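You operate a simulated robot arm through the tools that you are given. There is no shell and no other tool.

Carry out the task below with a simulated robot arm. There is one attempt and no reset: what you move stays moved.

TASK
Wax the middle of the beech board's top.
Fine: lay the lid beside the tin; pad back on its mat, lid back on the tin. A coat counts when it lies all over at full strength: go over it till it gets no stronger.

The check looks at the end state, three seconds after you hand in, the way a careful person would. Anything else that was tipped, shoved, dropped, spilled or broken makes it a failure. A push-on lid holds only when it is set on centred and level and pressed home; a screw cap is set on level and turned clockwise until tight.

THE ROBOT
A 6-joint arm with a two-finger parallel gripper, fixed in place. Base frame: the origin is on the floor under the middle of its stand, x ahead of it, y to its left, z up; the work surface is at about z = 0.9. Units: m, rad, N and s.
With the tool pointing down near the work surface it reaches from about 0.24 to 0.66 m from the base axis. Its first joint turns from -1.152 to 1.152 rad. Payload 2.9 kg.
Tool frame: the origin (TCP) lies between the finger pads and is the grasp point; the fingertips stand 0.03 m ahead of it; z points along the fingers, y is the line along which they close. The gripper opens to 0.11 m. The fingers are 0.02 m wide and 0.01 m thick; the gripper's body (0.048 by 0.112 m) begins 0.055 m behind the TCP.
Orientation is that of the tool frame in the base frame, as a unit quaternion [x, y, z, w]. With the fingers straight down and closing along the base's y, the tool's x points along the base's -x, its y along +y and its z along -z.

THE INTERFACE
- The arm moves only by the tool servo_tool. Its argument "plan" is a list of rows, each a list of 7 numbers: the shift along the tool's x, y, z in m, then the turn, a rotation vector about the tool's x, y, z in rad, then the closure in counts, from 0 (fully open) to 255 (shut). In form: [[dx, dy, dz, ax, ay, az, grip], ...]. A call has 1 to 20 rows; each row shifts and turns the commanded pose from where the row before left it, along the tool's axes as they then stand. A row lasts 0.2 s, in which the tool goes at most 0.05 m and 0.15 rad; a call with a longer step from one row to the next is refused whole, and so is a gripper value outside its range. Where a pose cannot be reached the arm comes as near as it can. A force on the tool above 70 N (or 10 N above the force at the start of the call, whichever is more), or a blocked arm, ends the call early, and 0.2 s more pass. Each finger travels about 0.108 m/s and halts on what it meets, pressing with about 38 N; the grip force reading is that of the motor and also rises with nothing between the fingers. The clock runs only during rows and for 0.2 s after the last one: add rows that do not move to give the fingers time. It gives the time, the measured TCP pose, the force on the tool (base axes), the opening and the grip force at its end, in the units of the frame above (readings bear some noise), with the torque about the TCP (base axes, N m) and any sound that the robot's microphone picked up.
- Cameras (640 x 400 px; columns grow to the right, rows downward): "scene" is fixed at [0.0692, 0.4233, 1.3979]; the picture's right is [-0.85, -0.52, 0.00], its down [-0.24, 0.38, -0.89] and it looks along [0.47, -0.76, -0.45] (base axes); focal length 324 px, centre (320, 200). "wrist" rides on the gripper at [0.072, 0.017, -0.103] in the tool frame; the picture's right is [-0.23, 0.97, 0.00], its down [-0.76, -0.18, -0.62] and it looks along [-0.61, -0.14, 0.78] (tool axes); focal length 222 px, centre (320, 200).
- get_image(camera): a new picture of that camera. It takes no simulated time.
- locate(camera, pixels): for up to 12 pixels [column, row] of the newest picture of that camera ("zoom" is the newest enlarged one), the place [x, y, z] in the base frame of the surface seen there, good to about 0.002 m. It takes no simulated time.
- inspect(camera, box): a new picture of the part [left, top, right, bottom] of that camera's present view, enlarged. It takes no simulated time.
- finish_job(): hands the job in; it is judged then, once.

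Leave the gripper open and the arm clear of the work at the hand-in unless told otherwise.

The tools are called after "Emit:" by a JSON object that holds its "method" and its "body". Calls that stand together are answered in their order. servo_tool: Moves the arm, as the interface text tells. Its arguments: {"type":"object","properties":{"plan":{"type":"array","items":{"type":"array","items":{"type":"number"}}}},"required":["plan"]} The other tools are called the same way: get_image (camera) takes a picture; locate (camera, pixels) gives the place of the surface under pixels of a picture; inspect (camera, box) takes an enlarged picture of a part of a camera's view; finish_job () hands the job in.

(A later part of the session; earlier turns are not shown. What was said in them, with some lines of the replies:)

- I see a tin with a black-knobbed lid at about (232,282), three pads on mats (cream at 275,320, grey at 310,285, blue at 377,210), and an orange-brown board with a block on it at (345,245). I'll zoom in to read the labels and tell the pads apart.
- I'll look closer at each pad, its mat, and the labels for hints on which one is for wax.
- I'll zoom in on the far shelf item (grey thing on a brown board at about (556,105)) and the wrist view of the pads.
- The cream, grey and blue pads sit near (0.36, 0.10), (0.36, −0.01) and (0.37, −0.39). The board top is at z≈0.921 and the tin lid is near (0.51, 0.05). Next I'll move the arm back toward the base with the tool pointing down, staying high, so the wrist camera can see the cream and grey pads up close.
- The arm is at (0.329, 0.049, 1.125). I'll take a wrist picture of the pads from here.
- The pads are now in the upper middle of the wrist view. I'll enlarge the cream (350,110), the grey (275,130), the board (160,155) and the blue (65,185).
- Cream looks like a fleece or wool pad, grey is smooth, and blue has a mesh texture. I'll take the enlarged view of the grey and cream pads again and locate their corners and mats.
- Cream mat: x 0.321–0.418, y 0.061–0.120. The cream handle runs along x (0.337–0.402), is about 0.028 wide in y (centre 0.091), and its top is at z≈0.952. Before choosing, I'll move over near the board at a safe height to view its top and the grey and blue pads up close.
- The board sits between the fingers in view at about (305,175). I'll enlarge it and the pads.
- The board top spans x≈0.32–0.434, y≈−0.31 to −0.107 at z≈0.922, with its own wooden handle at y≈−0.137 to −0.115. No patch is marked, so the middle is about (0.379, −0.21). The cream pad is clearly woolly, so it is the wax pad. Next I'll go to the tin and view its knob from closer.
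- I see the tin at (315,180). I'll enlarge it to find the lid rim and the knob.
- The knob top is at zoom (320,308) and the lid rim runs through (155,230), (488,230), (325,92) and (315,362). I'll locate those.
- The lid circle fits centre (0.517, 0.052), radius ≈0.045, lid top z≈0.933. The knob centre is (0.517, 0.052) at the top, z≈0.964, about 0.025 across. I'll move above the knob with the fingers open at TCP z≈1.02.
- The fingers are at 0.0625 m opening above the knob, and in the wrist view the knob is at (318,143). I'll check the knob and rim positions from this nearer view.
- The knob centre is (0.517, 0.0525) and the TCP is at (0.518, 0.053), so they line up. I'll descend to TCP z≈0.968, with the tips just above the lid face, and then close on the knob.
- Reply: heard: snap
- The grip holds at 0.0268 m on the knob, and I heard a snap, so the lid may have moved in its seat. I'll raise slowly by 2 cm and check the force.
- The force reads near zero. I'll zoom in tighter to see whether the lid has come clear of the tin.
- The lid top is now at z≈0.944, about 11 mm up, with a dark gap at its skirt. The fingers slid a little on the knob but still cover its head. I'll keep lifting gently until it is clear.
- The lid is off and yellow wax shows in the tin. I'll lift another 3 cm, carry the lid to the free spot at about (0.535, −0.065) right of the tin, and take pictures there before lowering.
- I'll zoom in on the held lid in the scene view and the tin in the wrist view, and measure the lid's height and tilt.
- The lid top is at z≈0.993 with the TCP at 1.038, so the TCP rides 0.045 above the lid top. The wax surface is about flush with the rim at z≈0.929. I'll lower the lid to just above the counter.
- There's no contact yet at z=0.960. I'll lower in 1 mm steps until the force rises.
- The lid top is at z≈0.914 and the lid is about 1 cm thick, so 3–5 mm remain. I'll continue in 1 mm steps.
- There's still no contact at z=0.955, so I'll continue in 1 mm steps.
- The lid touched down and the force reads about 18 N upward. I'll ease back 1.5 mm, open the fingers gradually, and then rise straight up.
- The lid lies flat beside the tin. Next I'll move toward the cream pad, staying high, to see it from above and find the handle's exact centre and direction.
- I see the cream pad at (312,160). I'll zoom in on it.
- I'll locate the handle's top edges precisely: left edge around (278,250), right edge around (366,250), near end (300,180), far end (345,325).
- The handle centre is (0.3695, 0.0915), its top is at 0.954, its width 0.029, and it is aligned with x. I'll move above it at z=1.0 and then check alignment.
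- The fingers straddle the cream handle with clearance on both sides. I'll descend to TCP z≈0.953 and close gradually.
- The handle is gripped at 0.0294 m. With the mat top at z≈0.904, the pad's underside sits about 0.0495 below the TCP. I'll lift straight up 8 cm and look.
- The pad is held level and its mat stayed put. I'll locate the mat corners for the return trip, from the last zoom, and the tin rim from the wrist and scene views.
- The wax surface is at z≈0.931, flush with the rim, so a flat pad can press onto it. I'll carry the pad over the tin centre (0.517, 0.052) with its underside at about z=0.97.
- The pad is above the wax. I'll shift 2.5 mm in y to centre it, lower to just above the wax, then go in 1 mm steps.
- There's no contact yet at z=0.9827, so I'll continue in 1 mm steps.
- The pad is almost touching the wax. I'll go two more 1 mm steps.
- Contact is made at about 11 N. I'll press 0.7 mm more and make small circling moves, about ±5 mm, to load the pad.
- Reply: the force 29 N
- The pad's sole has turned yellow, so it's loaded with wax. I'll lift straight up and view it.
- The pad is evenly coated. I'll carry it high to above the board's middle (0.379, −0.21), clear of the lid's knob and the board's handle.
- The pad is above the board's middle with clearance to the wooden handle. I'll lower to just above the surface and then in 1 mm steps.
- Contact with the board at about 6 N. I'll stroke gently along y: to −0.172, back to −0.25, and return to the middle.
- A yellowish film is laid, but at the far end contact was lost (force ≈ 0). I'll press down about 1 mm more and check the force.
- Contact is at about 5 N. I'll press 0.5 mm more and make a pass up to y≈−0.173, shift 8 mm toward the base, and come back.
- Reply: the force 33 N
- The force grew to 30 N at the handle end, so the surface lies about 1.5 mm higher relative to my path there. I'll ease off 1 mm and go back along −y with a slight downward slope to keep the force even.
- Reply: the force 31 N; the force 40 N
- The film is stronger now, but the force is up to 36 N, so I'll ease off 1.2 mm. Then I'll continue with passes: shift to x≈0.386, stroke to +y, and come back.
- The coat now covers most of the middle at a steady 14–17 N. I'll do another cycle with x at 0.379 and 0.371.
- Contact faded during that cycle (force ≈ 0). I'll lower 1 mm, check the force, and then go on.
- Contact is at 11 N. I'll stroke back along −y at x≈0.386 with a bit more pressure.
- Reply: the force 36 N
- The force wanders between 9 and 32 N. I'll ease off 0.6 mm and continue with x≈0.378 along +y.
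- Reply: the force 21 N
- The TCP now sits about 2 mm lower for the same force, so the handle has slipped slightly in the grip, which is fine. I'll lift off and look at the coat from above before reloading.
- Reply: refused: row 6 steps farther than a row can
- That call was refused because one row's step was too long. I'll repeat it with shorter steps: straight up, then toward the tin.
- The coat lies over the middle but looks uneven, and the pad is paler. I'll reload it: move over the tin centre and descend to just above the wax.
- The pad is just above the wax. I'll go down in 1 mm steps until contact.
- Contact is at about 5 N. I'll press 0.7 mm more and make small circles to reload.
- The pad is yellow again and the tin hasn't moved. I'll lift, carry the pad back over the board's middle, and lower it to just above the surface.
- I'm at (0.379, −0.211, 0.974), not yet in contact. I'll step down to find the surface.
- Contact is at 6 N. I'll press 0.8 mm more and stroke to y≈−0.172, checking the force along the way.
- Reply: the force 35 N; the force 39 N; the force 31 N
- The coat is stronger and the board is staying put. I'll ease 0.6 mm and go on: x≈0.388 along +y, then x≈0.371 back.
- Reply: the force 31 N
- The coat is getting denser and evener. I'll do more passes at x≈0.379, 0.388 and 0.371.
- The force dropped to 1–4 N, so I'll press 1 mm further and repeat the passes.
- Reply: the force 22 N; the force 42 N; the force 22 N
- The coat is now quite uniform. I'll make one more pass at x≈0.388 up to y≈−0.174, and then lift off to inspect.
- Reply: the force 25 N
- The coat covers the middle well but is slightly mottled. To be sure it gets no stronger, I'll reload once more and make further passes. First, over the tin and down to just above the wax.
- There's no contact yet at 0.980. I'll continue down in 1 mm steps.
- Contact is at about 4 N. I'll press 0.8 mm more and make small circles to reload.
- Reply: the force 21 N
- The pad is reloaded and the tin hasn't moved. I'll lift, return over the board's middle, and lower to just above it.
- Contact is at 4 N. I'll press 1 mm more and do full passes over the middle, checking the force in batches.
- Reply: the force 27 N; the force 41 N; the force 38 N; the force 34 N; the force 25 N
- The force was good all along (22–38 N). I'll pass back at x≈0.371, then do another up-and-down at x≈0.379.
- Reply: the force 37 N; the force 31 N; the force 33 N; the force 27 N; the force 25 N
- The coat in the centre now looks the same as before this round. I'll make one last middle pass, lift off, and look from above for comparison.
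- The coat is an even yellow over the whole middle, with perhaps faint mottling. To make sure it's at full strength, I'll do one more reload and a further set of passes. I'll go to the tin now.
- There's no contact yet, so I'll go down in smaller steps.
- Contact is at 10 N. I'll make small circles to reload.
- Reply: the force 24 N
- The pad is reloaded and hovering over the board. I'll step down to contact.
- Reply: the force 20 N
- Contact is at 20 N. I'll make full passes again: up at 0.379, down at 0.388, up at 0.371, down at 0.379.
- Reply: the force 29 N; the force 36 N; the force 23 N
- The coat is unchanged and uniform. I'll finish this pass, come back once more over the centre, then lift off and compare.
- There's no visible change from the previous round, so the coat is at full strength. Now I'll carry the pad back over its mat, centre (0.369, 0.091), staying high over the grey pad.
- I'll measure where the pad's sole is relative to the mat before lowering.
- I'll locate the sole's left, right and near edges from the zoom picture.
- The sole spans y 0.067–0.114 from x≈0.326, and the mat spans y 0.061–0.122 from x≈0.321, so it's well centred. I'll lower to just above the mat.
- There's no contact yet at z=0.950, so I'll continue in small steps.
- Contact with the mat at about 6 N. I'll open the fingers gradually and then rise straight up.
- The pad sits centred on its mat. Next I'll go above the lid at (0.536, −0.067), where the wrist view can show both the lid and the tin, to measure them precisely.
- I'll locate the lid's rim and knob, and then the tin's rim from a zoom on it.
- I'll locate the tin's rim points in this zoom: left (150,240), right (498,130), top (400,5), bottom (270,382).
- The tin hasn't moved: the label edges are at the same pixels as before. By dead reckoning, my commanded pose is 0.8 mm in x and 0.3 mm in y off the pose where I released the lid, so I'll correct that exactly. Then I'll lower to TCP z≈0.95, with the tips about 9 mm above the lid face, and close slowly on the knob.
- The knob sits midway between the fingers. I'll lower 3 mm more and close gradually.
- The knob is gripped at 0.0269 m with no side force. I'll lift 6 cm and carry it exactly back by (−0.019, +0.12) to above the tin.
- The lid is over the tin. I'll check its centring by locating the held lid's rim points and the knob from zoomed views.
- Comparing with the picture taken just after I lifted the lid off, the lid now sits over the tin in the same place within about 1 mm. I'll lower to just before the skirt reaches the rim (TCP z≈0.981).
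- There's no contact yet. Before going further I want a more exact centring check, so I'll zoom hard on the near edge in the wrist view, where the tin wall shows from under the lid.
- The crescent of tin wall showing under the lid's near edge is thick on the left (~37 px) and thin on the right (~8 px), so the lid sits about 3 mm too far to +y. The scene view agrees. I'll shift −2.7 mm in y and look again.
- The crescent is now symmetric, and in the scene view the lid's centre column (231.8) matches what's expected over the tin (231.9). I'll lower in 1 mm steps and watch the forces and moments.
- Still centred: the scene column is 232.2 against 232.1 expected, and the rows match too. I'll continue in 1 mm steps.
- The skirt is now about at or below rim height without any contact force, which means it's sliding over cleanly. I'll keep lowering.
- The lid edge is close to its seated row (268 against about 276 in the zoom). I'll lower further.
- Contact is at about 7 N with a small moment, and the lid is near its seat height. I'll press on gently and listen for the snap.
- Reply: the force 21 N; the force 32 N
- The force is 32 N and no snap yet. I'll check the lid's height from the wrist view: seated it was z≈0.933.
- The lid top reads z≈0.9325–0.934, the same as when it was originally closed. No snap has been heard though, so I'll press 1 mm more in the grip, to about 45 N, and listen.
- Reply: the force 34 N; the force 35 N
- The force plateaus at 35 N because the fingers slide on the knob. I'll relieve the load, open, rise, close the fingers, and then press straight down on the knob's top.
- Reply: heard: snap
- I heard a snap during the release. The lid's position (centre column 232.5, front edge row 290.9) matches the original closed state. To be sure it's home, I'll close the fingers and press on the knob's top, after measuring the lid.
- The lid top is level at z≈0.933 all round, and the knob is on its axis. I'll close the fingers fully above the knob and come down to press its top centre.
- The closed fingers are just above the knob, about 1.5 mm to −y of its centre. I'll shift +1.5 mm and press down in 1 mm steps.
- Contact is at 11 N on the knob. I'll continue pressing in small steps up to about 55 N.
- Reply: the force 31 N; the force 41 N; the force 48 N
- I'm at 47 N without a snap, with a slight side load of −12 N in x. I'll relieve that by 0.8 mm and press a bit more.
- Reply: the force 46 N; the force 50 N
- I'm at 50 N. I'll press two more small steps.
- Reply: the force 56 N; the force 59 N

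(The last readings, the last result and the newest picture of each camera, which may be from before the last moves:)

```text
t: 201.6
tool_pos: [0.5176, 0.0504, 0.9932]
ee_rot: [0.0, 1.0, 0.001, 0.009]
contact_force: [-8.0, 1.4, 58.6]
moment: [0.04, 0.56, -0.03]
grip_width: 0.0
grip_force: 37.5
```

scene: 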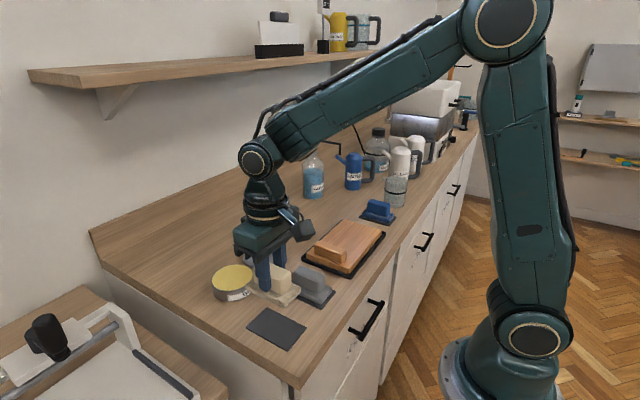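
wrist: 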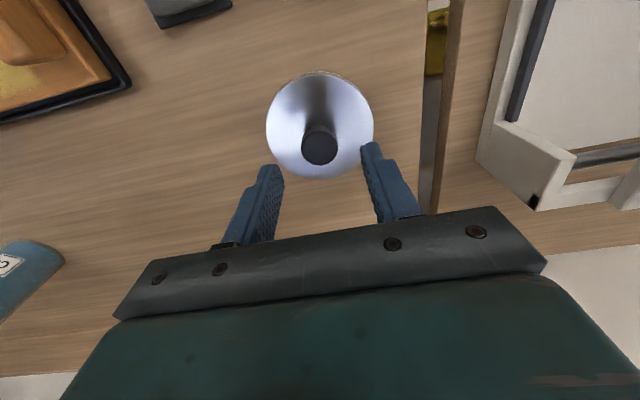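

I'm at 59 N pressed straight on the knob with no further travel. Now I'll unload slowly and listen.

Emit:
{"method": "servo_tool", "body": {"plan": [[0, 0, -0.001, 0, 0, 0, 255], [0, 0, -0.001, 0, 0, 0, 255], [0, 0, -0.001, 0, 0, 0, 255]]}}

Emit:
{"method": "servo_tool", "body": {"plan": [[0, 0, -0.001, 0, 0, 0, 255], [0, 0, -0.002, 0, 0, 0, 255], [0, 0, -0.003, 0, 0, 0, 255], [0, 0, -0.01, 0, 0, 0, 255], [0, 0, -0.02, 0, 0, 0, 255], [0, 0, 0, 0, 0, 0, 255]]}}

Emit:
{"method": "inspect", "body": {"camera": "scene", "box": [205, 250, 265, 310]}}

Emit:
{"method": "get_image", "body": {"camera": "wrist"}}

```text
t: 202.4
tool_pos: [0.5187, 0.0499, 0.9916]
ee_rot: [0.001, 1.0, 0.001, 0.005]
contact_force: [3.4, -2.6, 37.8]
moment: [-0.09, 0.01, 0.09]
grip_width: 0.0002
grip_force: 37.9
```

```text
t: 203.8
tool_pos: [0.5165, 0.0485, 1.0224]
ee_rot: [0.0, 1.0, -0.001, -0.001]
contact_force: [0.7, -0.6, 0.2]
moment: [-0.02, 0.01, -0.01]
grip_width: 0.0
grip_force: 37.6
```

```text
6.67 times, centred on (235, 280) of scene
```

zoom: 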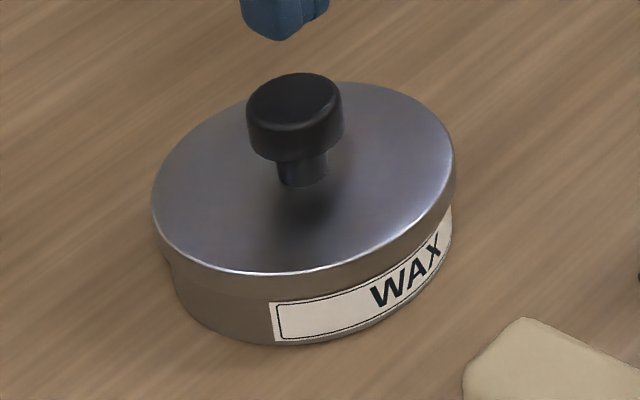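

```text
taken
```

wrist: 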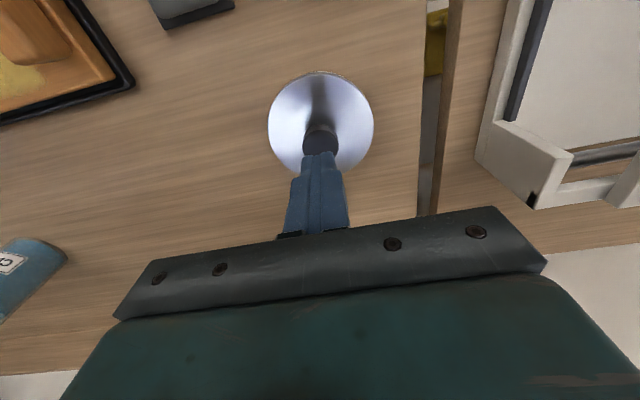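

No snap on unloading; the lid looks seated, level and centred, and the tin label is at the same pixels. I want to confirm that it holds, so I'll check alignment with the knob and then do a light-grip tug test, pressing it home again afterwards.

Emit:
{"method": "inspect", "body": {"camera": "wrist", "box": [258, 60, 402, 220]}}

Emit:
{"method": "locate", "body": {"camera": "wrist", "pixels": [[272, 125], [370, 125], [320, 77], [285, 95], [355, 95], [282, 155], [362, 155], [300, 110], [345, 110]]}}

```text
2.50 times, centred on (330, 140) of wrist
```

zoom: 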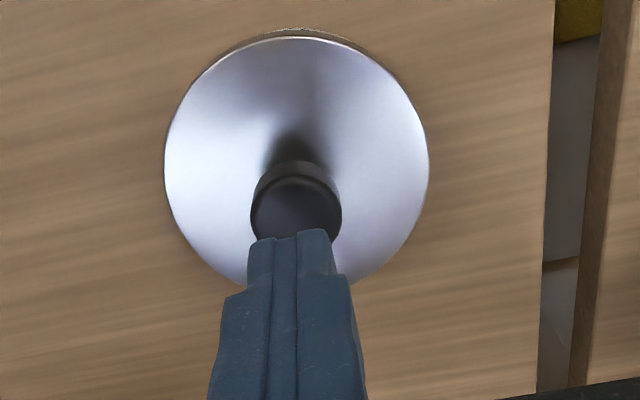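

```text
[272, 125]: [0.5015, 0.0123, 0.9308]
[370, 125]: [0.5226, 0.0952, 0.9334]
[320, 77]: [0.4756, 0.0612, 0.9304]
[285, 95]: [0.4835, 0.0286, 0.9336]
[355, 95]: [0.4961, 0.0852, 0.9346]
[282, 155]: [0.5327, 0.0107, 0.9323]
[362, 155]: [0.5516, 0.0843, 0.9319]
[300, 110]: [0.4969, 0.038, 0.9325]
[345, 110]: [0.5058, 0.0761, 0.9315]
```

The knob is about 1.5 mm to +y of the finger centre. I'll open, shift +1.5 mm in y, and lower around the knob without touching it.

Emit:
{"method": "servo_tool", "body": {"plan": [[0, 0.0015, 0, 0, 0, 0, 200], [0, 0, 0, 0, 0, 0, 150], [0, 0, 0, 0, 0, 0, 130], [0, 0, 0, 0, 0, 0, 130], [0, 0, 0.02, 0, 0, 0, 130], [0, 0, 0.02, 0, 0, 0, 130], [0, 0, 0.011, 0, 0, 0, 130], [0, 0, 0, 0, 0, 0, 130], [0, 0, 0, 0, 0, 0, 160], [0, 0, 0, 0, 0, 0, 175], [0, 0, 0, 0, 0, 0, 185], [0, 0, 0, 0, 0, 0, 185]]}}

Emit:
{"method": "inspect", "body": {"camera": "wrist", "box": [258, 80, 402, 240]}}

```text
t: 206.4
tool_pos: [0.5161, 0.0504, 0.9736]
ee_rot: [-0.001, 1.0, -0.001, 0.0]
contact_force: [-0.5, -0.3, 0.1]
moment: [-0.02, -0.01, 0.03]
grip_width: 0.0305
grip_force: 0.4
heard: snap
```

```text
2.50 times, centred on (330, 160) of wrist
```

zoom: 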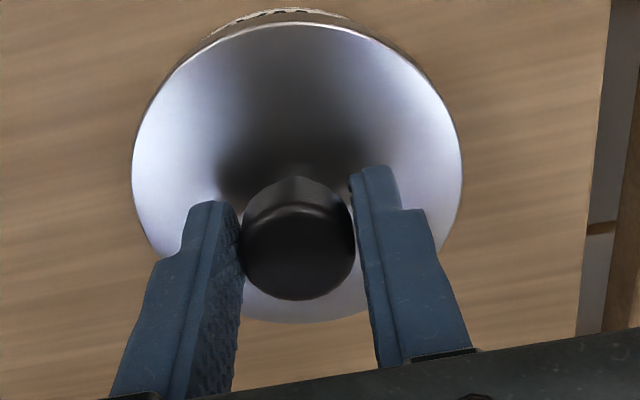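

A snap was heard again, although the fingers only closed to 0.0305 m and the force is about zero; the left finger may just touch the knob. I'll check whether the lid's height or level has changed.

Emit:
{"method": "locate", "body": {"camera": "zoom", "pixels": [[150, 150], [445, 150], [300, 30], [220, 65], [380, 65], [155, 210], [440, 210], [250, 110], [340, 110], [300, 310]]}}

Emit:
{"method": "inspect", "body": {"camera": "scene", "box": [212, 260, 256, 305]}}

```text
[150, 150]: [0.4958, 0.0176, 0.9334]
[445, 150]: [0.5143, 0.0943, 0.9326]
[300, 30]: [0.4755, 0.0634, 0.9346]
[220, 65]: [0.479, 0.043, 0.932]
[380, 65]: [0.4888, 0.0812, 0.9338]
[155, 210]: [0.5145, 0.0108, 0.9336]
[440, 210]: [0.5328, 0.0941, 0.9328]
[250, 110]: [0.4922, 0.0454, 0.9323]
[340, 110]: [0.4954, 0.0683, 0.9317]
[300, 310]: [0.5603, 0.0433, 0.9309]
```

```text
8.89 times, centred on (234, 282) of scene
```

zoom: 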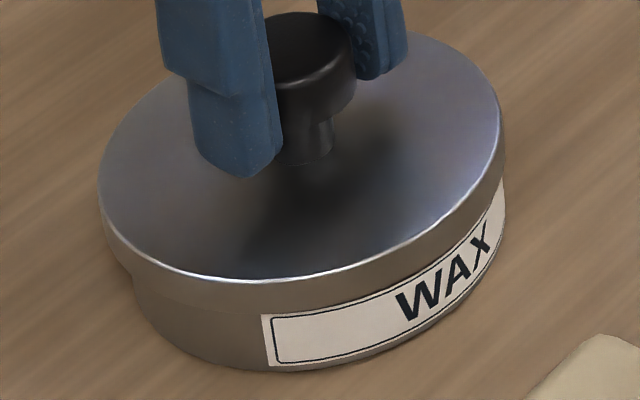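

The lid's height is unchanged and level, but its outline seems to have shifted about 1 mm, so the finger touch probably nudged it loose. I'll open, rise clear, and measure its centring again before a final press.

Emit:
{"method": "servo_tool", "body": {"plan": [[0, 0, 0, 0, 0, 0, 160], [0, 0, 0, 0, 0, 0, 130], [0, 0, 0, 0, 0, 0, 130], [0, 0, -0.015, 0, 0, 0, 130], [0, 0, -0.02, 0, 0, 0, 130], [0, 0, -0.012, 0, 0, 0, 130], [0, 0, 0, 0, 0, 0, 130]]}}

Emit:
{"method": "get_image", "body": {"camera": "wrist"}}

Emit:
{"method": "inspect", "body": {"camera": "wrist", "box": [262, 62, 382, 137]}}

Emit:
{"method": "inspect", "body": {"camera": "scene", "box": [212, 260, 256, 305]}}

Emit:
{"method": "inspect", "body": {"camera": "scene", "box": [205, 250, 265, 310]}}

```text
t: 208.0
tool_pos: [0.5145, 0.0519, 1.0201]
ee_rot: [0.0, 1.0, 0.0, -0.001]
contact_force: [-0.3, -0.3, 0.1]
moment: [0.01, -0.03, -0.01]
grip_width: 0.0541
grip_force: 0.1
heard: snap
```

```text
taken
```

wrist: 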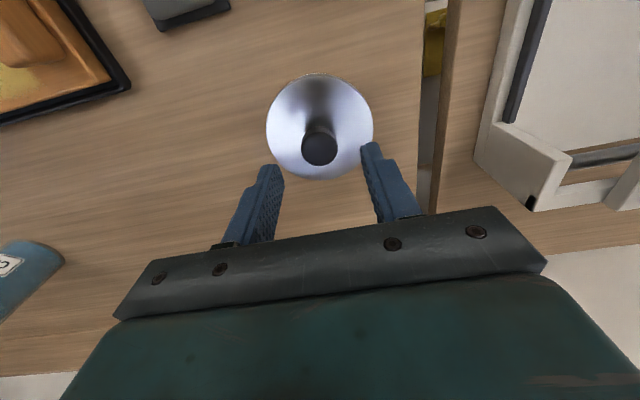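

```text
5.33 times, centred on (322, 100) of wrist
```

zoom: 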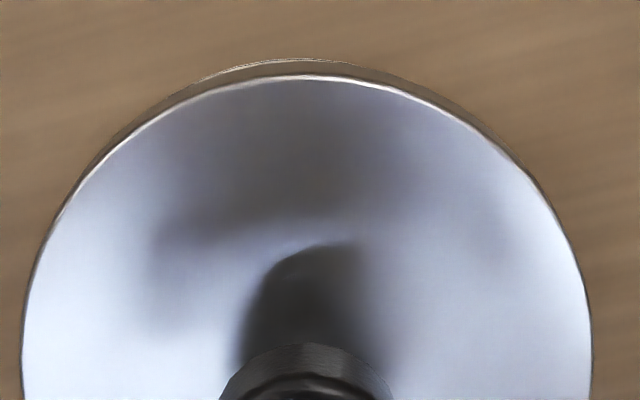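

```text
8.89 times, centred on (234, 282) of scene
```

zoom: 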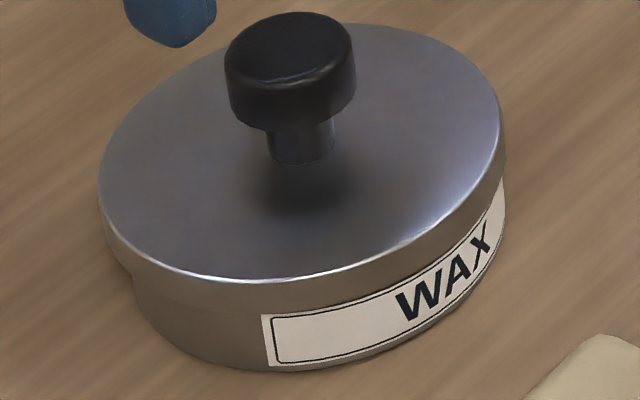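

```text
6.67 times, centred on (235, 280) of scene
```

zoom: 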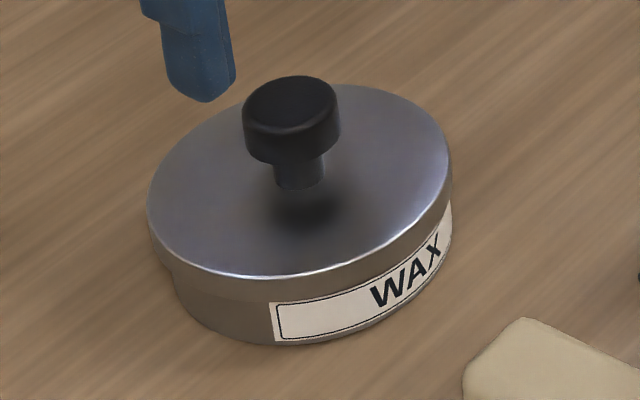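

Comparing outlines with the pre-test picture, the lid has slid about 1.8 mm toward +y on the tin (centre column 231.9 against 232.5 centred), so it has some play. I'll re-centre it: return to the pose where it was centred (−2 mm in y, +0.8 mm in x), and lower and close slowly so that the grip draws the knob back to centre.

Emit:
{"method": "servo_tool", "body": {"plan": [[-0.0008, -0.002, 0, 0, 0, 0, 130], [0, 0, 0.02, 0, 0, 0, 130], [0, 0, 0.02, 0, 0, 0, 130], [0, 0, 0.008, 0, 0, 0, 130], [0, 0, 0, 0, 0, 0, 150], [0, 0, 0, 0, 0, 0, 170], [0, 0, 0, 0, 0, 0, 180], [0, 0, 0, 0, 0, 0, 186], [0, 0, 0, 0, 0, 0, 190], [0, 0, 0, 0, 0, 0, 193], [0, 0, 0, 0, 0, 0, 196], [0, 0, 0, 0, 0, 0, 196]]}}

Emit:
{"method": "inspect", "body": {"camera": "scene", "box": [205, 250, 265, 310]}}

Emit:
{"method": "inspect", "body": {"camera": "wrist", "box": [258, 80, 402, 240]}}

```text
t: 210.6
tool_pos: [0.5149, 0.0485, 0.9715]
ee_rot: [0.0, 1.0, 0.001, 0.0]
contact_force: [0.7, -0.1, -0.5]
moment: [0.02, -0.02, 0.0]
grip_width: 0.0267
grip_force: 38.2
heard: snap
```

```text
6.67 times, centred on (235, 280) of scene
```

zoom: 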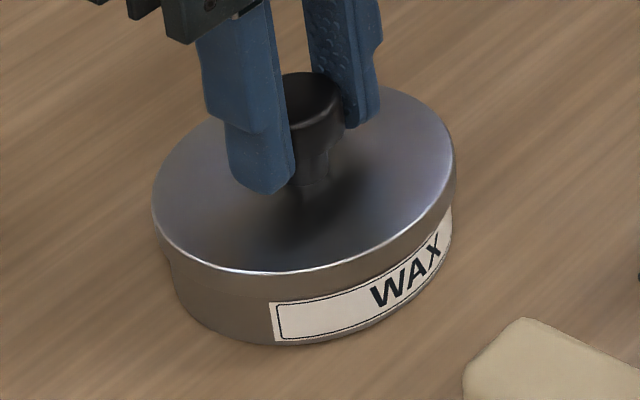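

```text
2.50 times, centred on (330, 160) of wrist
```

zoom: 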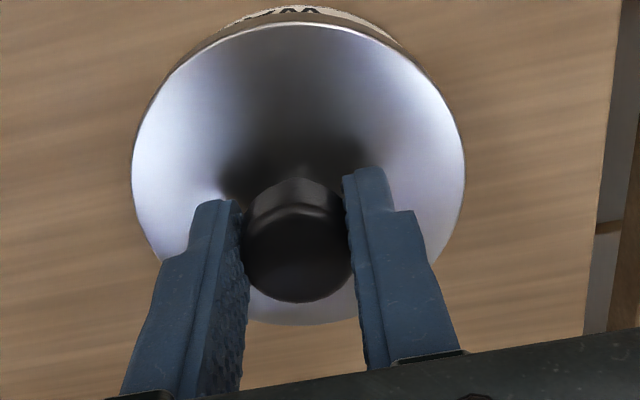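

The lid is centred again (column 232.6). I'll press a little in the grip, about 15–20 N, to settle it, then open under that load so nothing drags it sideways.

Emit:
{"method": "servo_tool", "body": {"plan": [[0, 0, 0.001, 0, 0, 0, 196], [0, 0, 0.001, 0, 0, 0, 196], [0, 0, 0, 0, 0, 0, 196]]}}

```text
t: 211.4
tool_pos: [0.5174, 0.0493, 0.9717]
ee_rot: [0.0, 1.0, 0.001, 0.002]
contact_force: [-4.1, 0.0, 25.0]
moment: [0.04, 0.33, -0.05]
grip_width: 0.0268
grip_force: 37.8
```

The load is 25 N. Now I'll open slowly under it, and then rise straight up.

Emit:
{"method": "servo_tool", "body": {"plan": [[0, 0, 0, 0, 0, 0, 190], [0, 0, 0, 0, 0, 0, 184], [0, 0, 0, 0, 0, 0, 170], [0, 0, 0, 0, 0, 0, 150], [0, 0, 0, 0, 0, 0, 130], [0, 0, 0, 0, 0, 0, 130]]}}

Emit:
{"method": "servo_tool", "body": {"plan": [[0, 0, -0.012, 0, 0, 0, 130], [0, 0, -0.02, 0, 0, 0, 130], [0, 0, -0.02, 0, 0, 0, 130], [0, 0, 0, 0, 0, 0, 130]]}}

Emit:
{"method": "inspect", "body": {"camera": "scene", "box": [205, 250, 265, 310]}}

Emit:
{"method": "inspect", "body": {"camera": "wrist", "box": [258, 60, 402, 220]}}

```text
t: 212.8
tool_pos: [0.5164, 0.0491, 0.9705]
ee_rot: [0.0, 1.0, 0.0, 0.0]
contact_force: [-1.3, -0.3, 0.1]
moment: [0.02, -0.02, -0.03]
grip_width: 0.0539
grip_force: 0.0
heard: snap
```

```text
t: 213.8
tool_pos: [0.5169, 0.0489, 1.0243]
ee_rot: [0.001, 1.0, -0.001, -0.001]
contact_force: [-0.3, 0.0, -0.9]
moment: [-0.01, 0.0, -0.03]
grip_width: 0.0537
grip_force: 0.1
```

```text
6.67 times, centred on (235, 280) of scene
```

zoom: 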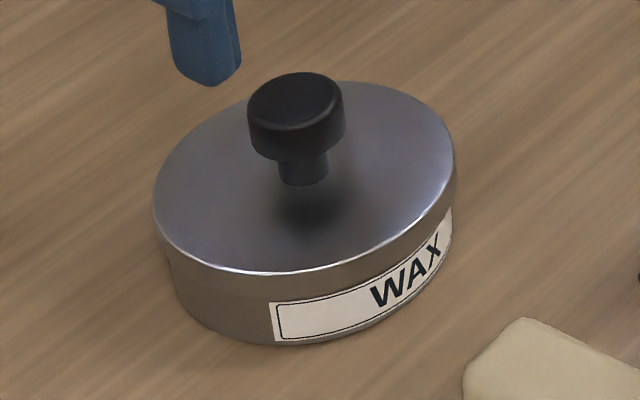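

```text
2.50 times, centred on (330, 140) of wrist
```

zoom: 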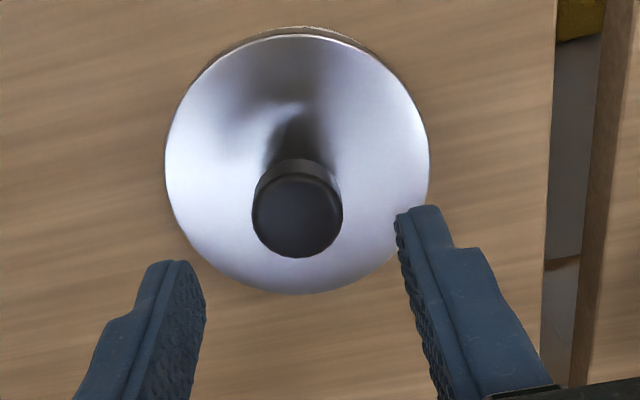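

The lid is centred and level. A snap has come each time the fingers close on the knob (letting go of the tin) and each time they open (catching), so the last one on opening should be the lid catching. I'll give one final straight press on the knob's top with closed fingers to make sure it's home.

Emit:
{"method": "servo_tool", "body": {"plan": [[0, 0, 0, 0, 0, 0, 180], [0, 0, 0, 0, 0, 0, 230], [0, 0, 0, 0, 0, 0, 255], [0, 0, 0, 0, 0, 0, 255], [-0.001, 0, 0.012, 0, 0, 0, 255], [0, 0, 0.012, 0, 0, 0, 255], [0, 0, 0.003, 0, 0, 0, 255], [0, 0, 0, 0, 0, 0, 255]]}}

Emit:
{"method": "inspect", "body": {"camera": "wrist", "box": [258, 60, 402, 220]}}

Emit:
{"method": "inspect", "body": {"camera": "scene", "box": [205, 240, 265, 300]}}

```text
t: 215.6
tool_pos: [0.518, 0.0486, 0.9958]
ee_rot: [0.0, 1.0, 0.0, 0.0]
contact_force: [-0.5, 0.1, -1.3]
moment: [-0.02, 0.02, -0.03]
grip_width: 0.0
grip_force: 38.0
```

```text
2.50 times, centred on (330, 140) of wrist
```

zoom: 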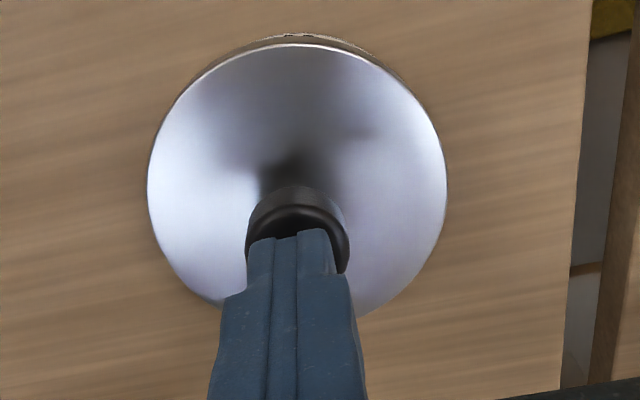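

```text
6.67 times, centred on (235, 270) of scene
```

zoom: 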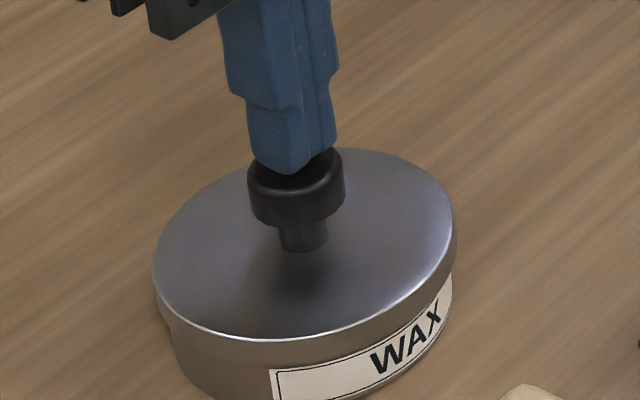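

The fingers are just above the knob. I'll shift +1 mm in y and press down in steps to about 45 N.

Emit:
{"method": "servo_tool", "body": {"plan": [[0, 0.001, 0.001, 0, 0, 0, 255], [0, 0, 0.001, 0, 0, 0, 255], [0, 0, 0.001, 0, 0, 0, 255], [0, 0, 0, 0, 0, 0, 255]]}}

Emit:
{"method": "servo_tool", "body": {"plan": [[0, 0, 0.001, 0, 0, 0, 255], [0, 0, 0.001, 0, 0, 0, 255], [0, 0, 0, 0, 0, 0, 255]]}}

Emit:
{"method": "servo_tool", "body": {"plan": [[0, 0, 0.001, 0, 0, 0, 255], [0, 0, 0, 0, 0, 0, 255]]}}

```text
t: 216.6
tool_pos: [0.5191, 0.0511, 0.9929]
ee_rot: [0.0, 1.0, 0.001, 0.0]
contact_force: [0.5, 1.0, 1.9]
moment: [-0.01, -0.01, 0.0]
grip_width: 0.0002
grip_force: 38.0
```

```text
t: 217.4
tool_pos: [0.5186, 0.051, 0.9931]
ee_rot: [0.001, 1.0, 0.001, 0.002]
contact_force: [0.1, 0.0, 19.6]
moment: [-0.05, 0.03, -0.01]
grip_width: 0.0
grip_force: 37.6
```

```text
t: 218.0
tool_pos: [0.5189, 0.0507, 0.9929]
ee_rot: [0.0, 1.0, 0.001, 0.003]
contact_force: [-2.1, 1.0, 34.1]
moment: [0.05, 0.15, -0.06]
grip_width: 0.0
grip_force: 38.2
```

I'm at 34 N with almost no side load. I'll go two more steps.

Emit:
{"method": "servo_tool", "body": {"plan": [[0, 0, 0.001, 0, 0, 0, 255], [0, 0, 0, 0, 0, 0, 255]]}}

Emit:
{"method": "servo_tool", "body": {"plan": [[0, 0, 0.001, 0, 0, 0, 255], [0, 0, 0, 0, 0, 0, 255]]}}

Emit:
{"method": "servo_tool", "body": {"plan": [[0, 0, 0.001, 0, 0, 0, 255], [0, 0, 0, 0, 0, 0, 255]]}}

```text
t: 218.6
tool_pos: [0.5169, 0.0504, 0.9935]
ee_rot: [0.0, 1.0, 0.001, 0.004]
contact_force: [-5.8, 3.5, 40.9]
moment: [0.08, 0.26, 0.01]
grip_width: 0.0001
grip_force: 37.7
```

```text
t: 219.2
tool_pos: [0.5186, 0.0502, 0.9925]
ee_rot: [0.0, 1.0, 0.001, 0.004]
contact_force: [-9.3, 3.4, 46.7]
moment: [0.07, 0.44, 0.02]
grip_width: 0.0
grip_force: 37.5
```

```text
t: 219.8
tool_pos: [0.5179, 0.0518, 0.9918]
ee_rot: [0.001, 1.0, 0.002, 0.006]
contact_force: [-13.1, 0.3, 52.5]
moment: [0.01, 0.57, 0.06]
grip_width: 0.0
grip_force: 37.8
```

The knob is pressed at 52 N and doesn't yield any more, so the lid is home. I'll unload straight up and rise clear.

Emit:
{"method": "servo_tool", "body": {"plan": [[0.0003, 0, -0.001, 0, 0, 0, 255], [0, 0, -0.001, 0, 0, 0, 255], [0, 0, -0.001, 0, 0, 0, 255], [0, 0, -0.001, 0, 0, 0, 255], [0, 0, -0.001, 0, 0, 0, 255], [0, 0, -0.003, 0, 0, 0, 255], [0, 0, -0.01, 0, 0, 0, 255], [0, 0, -0.03, 0, 0, 0, 255], [0, 0, -0.04, 0, 0, 0, 255], [0, 0, -0.04, 0, 0, 0, 200], [0, 0, 0, 0, 0, 0, 100], [0, 0, 0, 0, 0, 0, 0], [0, 0, 0, 0, 0, 0, 0], [0, 0, 0, 0, 0, 0, 0]]}}

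Emit:
{"method": "inspect", "body": {"camera": "scene", "box": [205, 250, 265, 310]}}

Emit:
{"method": "get_image", "body": {"camera": "scene"}}

Emit:
{"method": "get_image", "body": {"camera": "wrist"}}

```text
t: 222.8
tool_pos: [0.5181, 0.0501, 1.1144]
ee_rot: [0.0, 1.0, 0.0, 0.0]
contact_force: [0.6, 0.7, 0.2]
moment: [-0.04, 0.0, 0.02]
grip_width: 0.1099
grip_force: 0.0
```

```text
6.67 times, centred on (235, 280) of scene
```

zoom: 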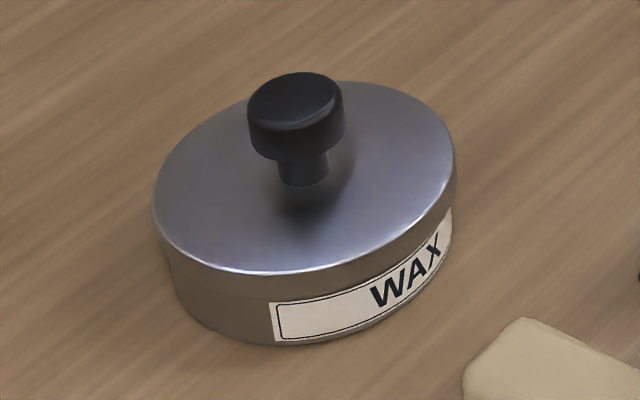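

```text
taken
```

scene: 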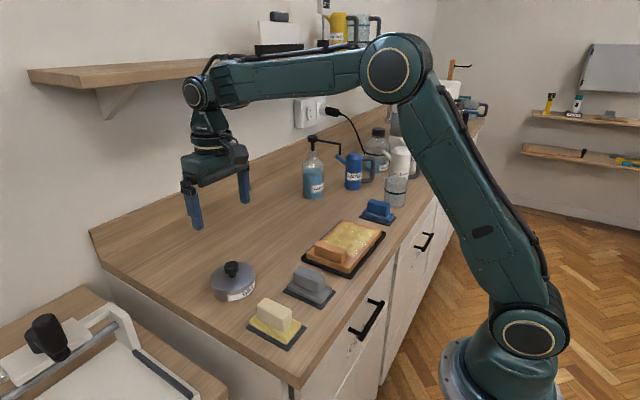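

```text
taken
```

wrist: 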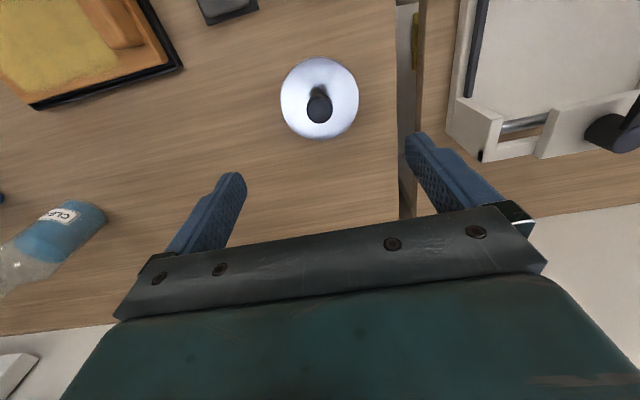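

The lid is on, centred and level; the pad is on its mat, and the gripper is open and clear. I'll do a last close check of the board's coat, the pad, and the rest of the scene.

Emit:
{"method": "inspect", "body": {"camera": "scene", "box": [295, 210, 395, 285]}}

Emit:
{"method": "inspect", "body": {"camera": "scene", "box": [230, 260, 350, 355]}}

Emit:
{"method": "locate", "body": {"camera": "wrist", "pixels": [[290, 95], [350, 95], [318, 65], [318, 130], [300, 75], [340, 75], [300, 120], [340, 120]]}}

```text
5.33 times, centred on (345, 248) of scene
```

zoom: 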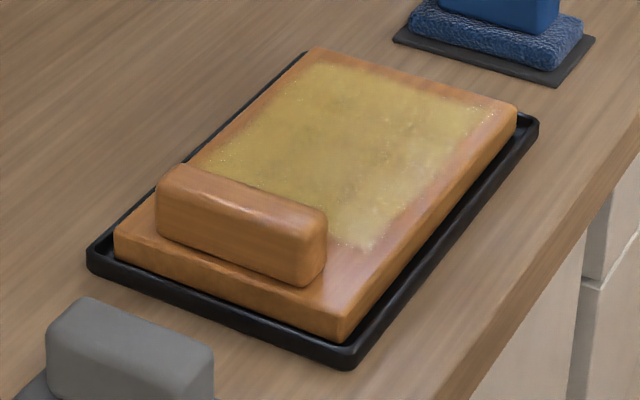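

```text
4.21 times, centred on (290, 308) of scene
```

zoom: 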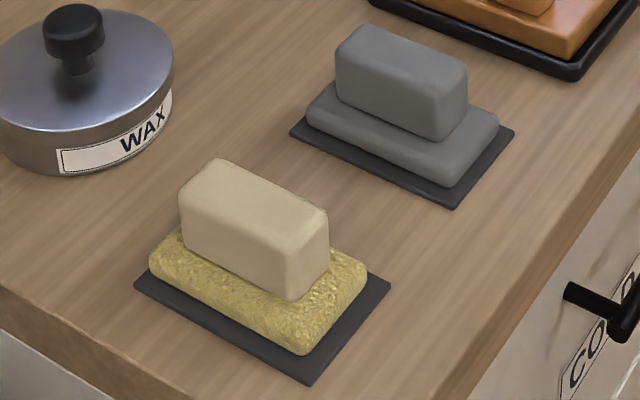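

```text
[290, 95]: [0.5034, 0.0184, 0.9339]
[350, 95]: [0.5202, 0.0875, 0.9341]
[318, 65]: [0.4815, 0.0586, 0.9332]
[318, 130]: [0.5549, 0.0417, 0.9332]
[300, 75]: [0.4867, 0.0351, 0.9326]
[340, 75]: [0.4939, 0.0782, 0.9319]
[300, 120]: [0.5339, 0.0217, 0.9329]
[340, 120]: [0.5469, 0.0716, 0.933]
```

The coat lies evenly over the board's middle and did not get stronger in the last round. The lid is level at z≈0.933 all around, the pad is back on its mat, and nothing else has moved. I'm handing in the job.

Emit:
{"method": "finish_job", "body": {}}

```text
The job is handed in.
```

The middle of the beech board is waxed, the pad is back on its mat, and the lid is back on the tin. The job is handed in. The gripper is open and the arm is clear, and nothing else looked tipped, shoved or spilled in the last pictures.

- **Coat:** I used the cream woolly pad because nothing was marked as the wax pad. I loaded it four times and went over the middle many times. The last round showed no visible change, and the film covers the board from near its handle almost to the far edge.
- **Lid:** It is centred, level and at its original height. It took no further travel at about 52 N on the knob. To check that it held, I brought the fingers in around the knob. That slid the lid about 2 mm, so I re-centred it and pressed it down again.
- **Less certain:** I judge the lid caught from a snap the last time I let go of it. Snaps also came whenever the fingers closed on the knob, and I did not tug the lid to confirm.
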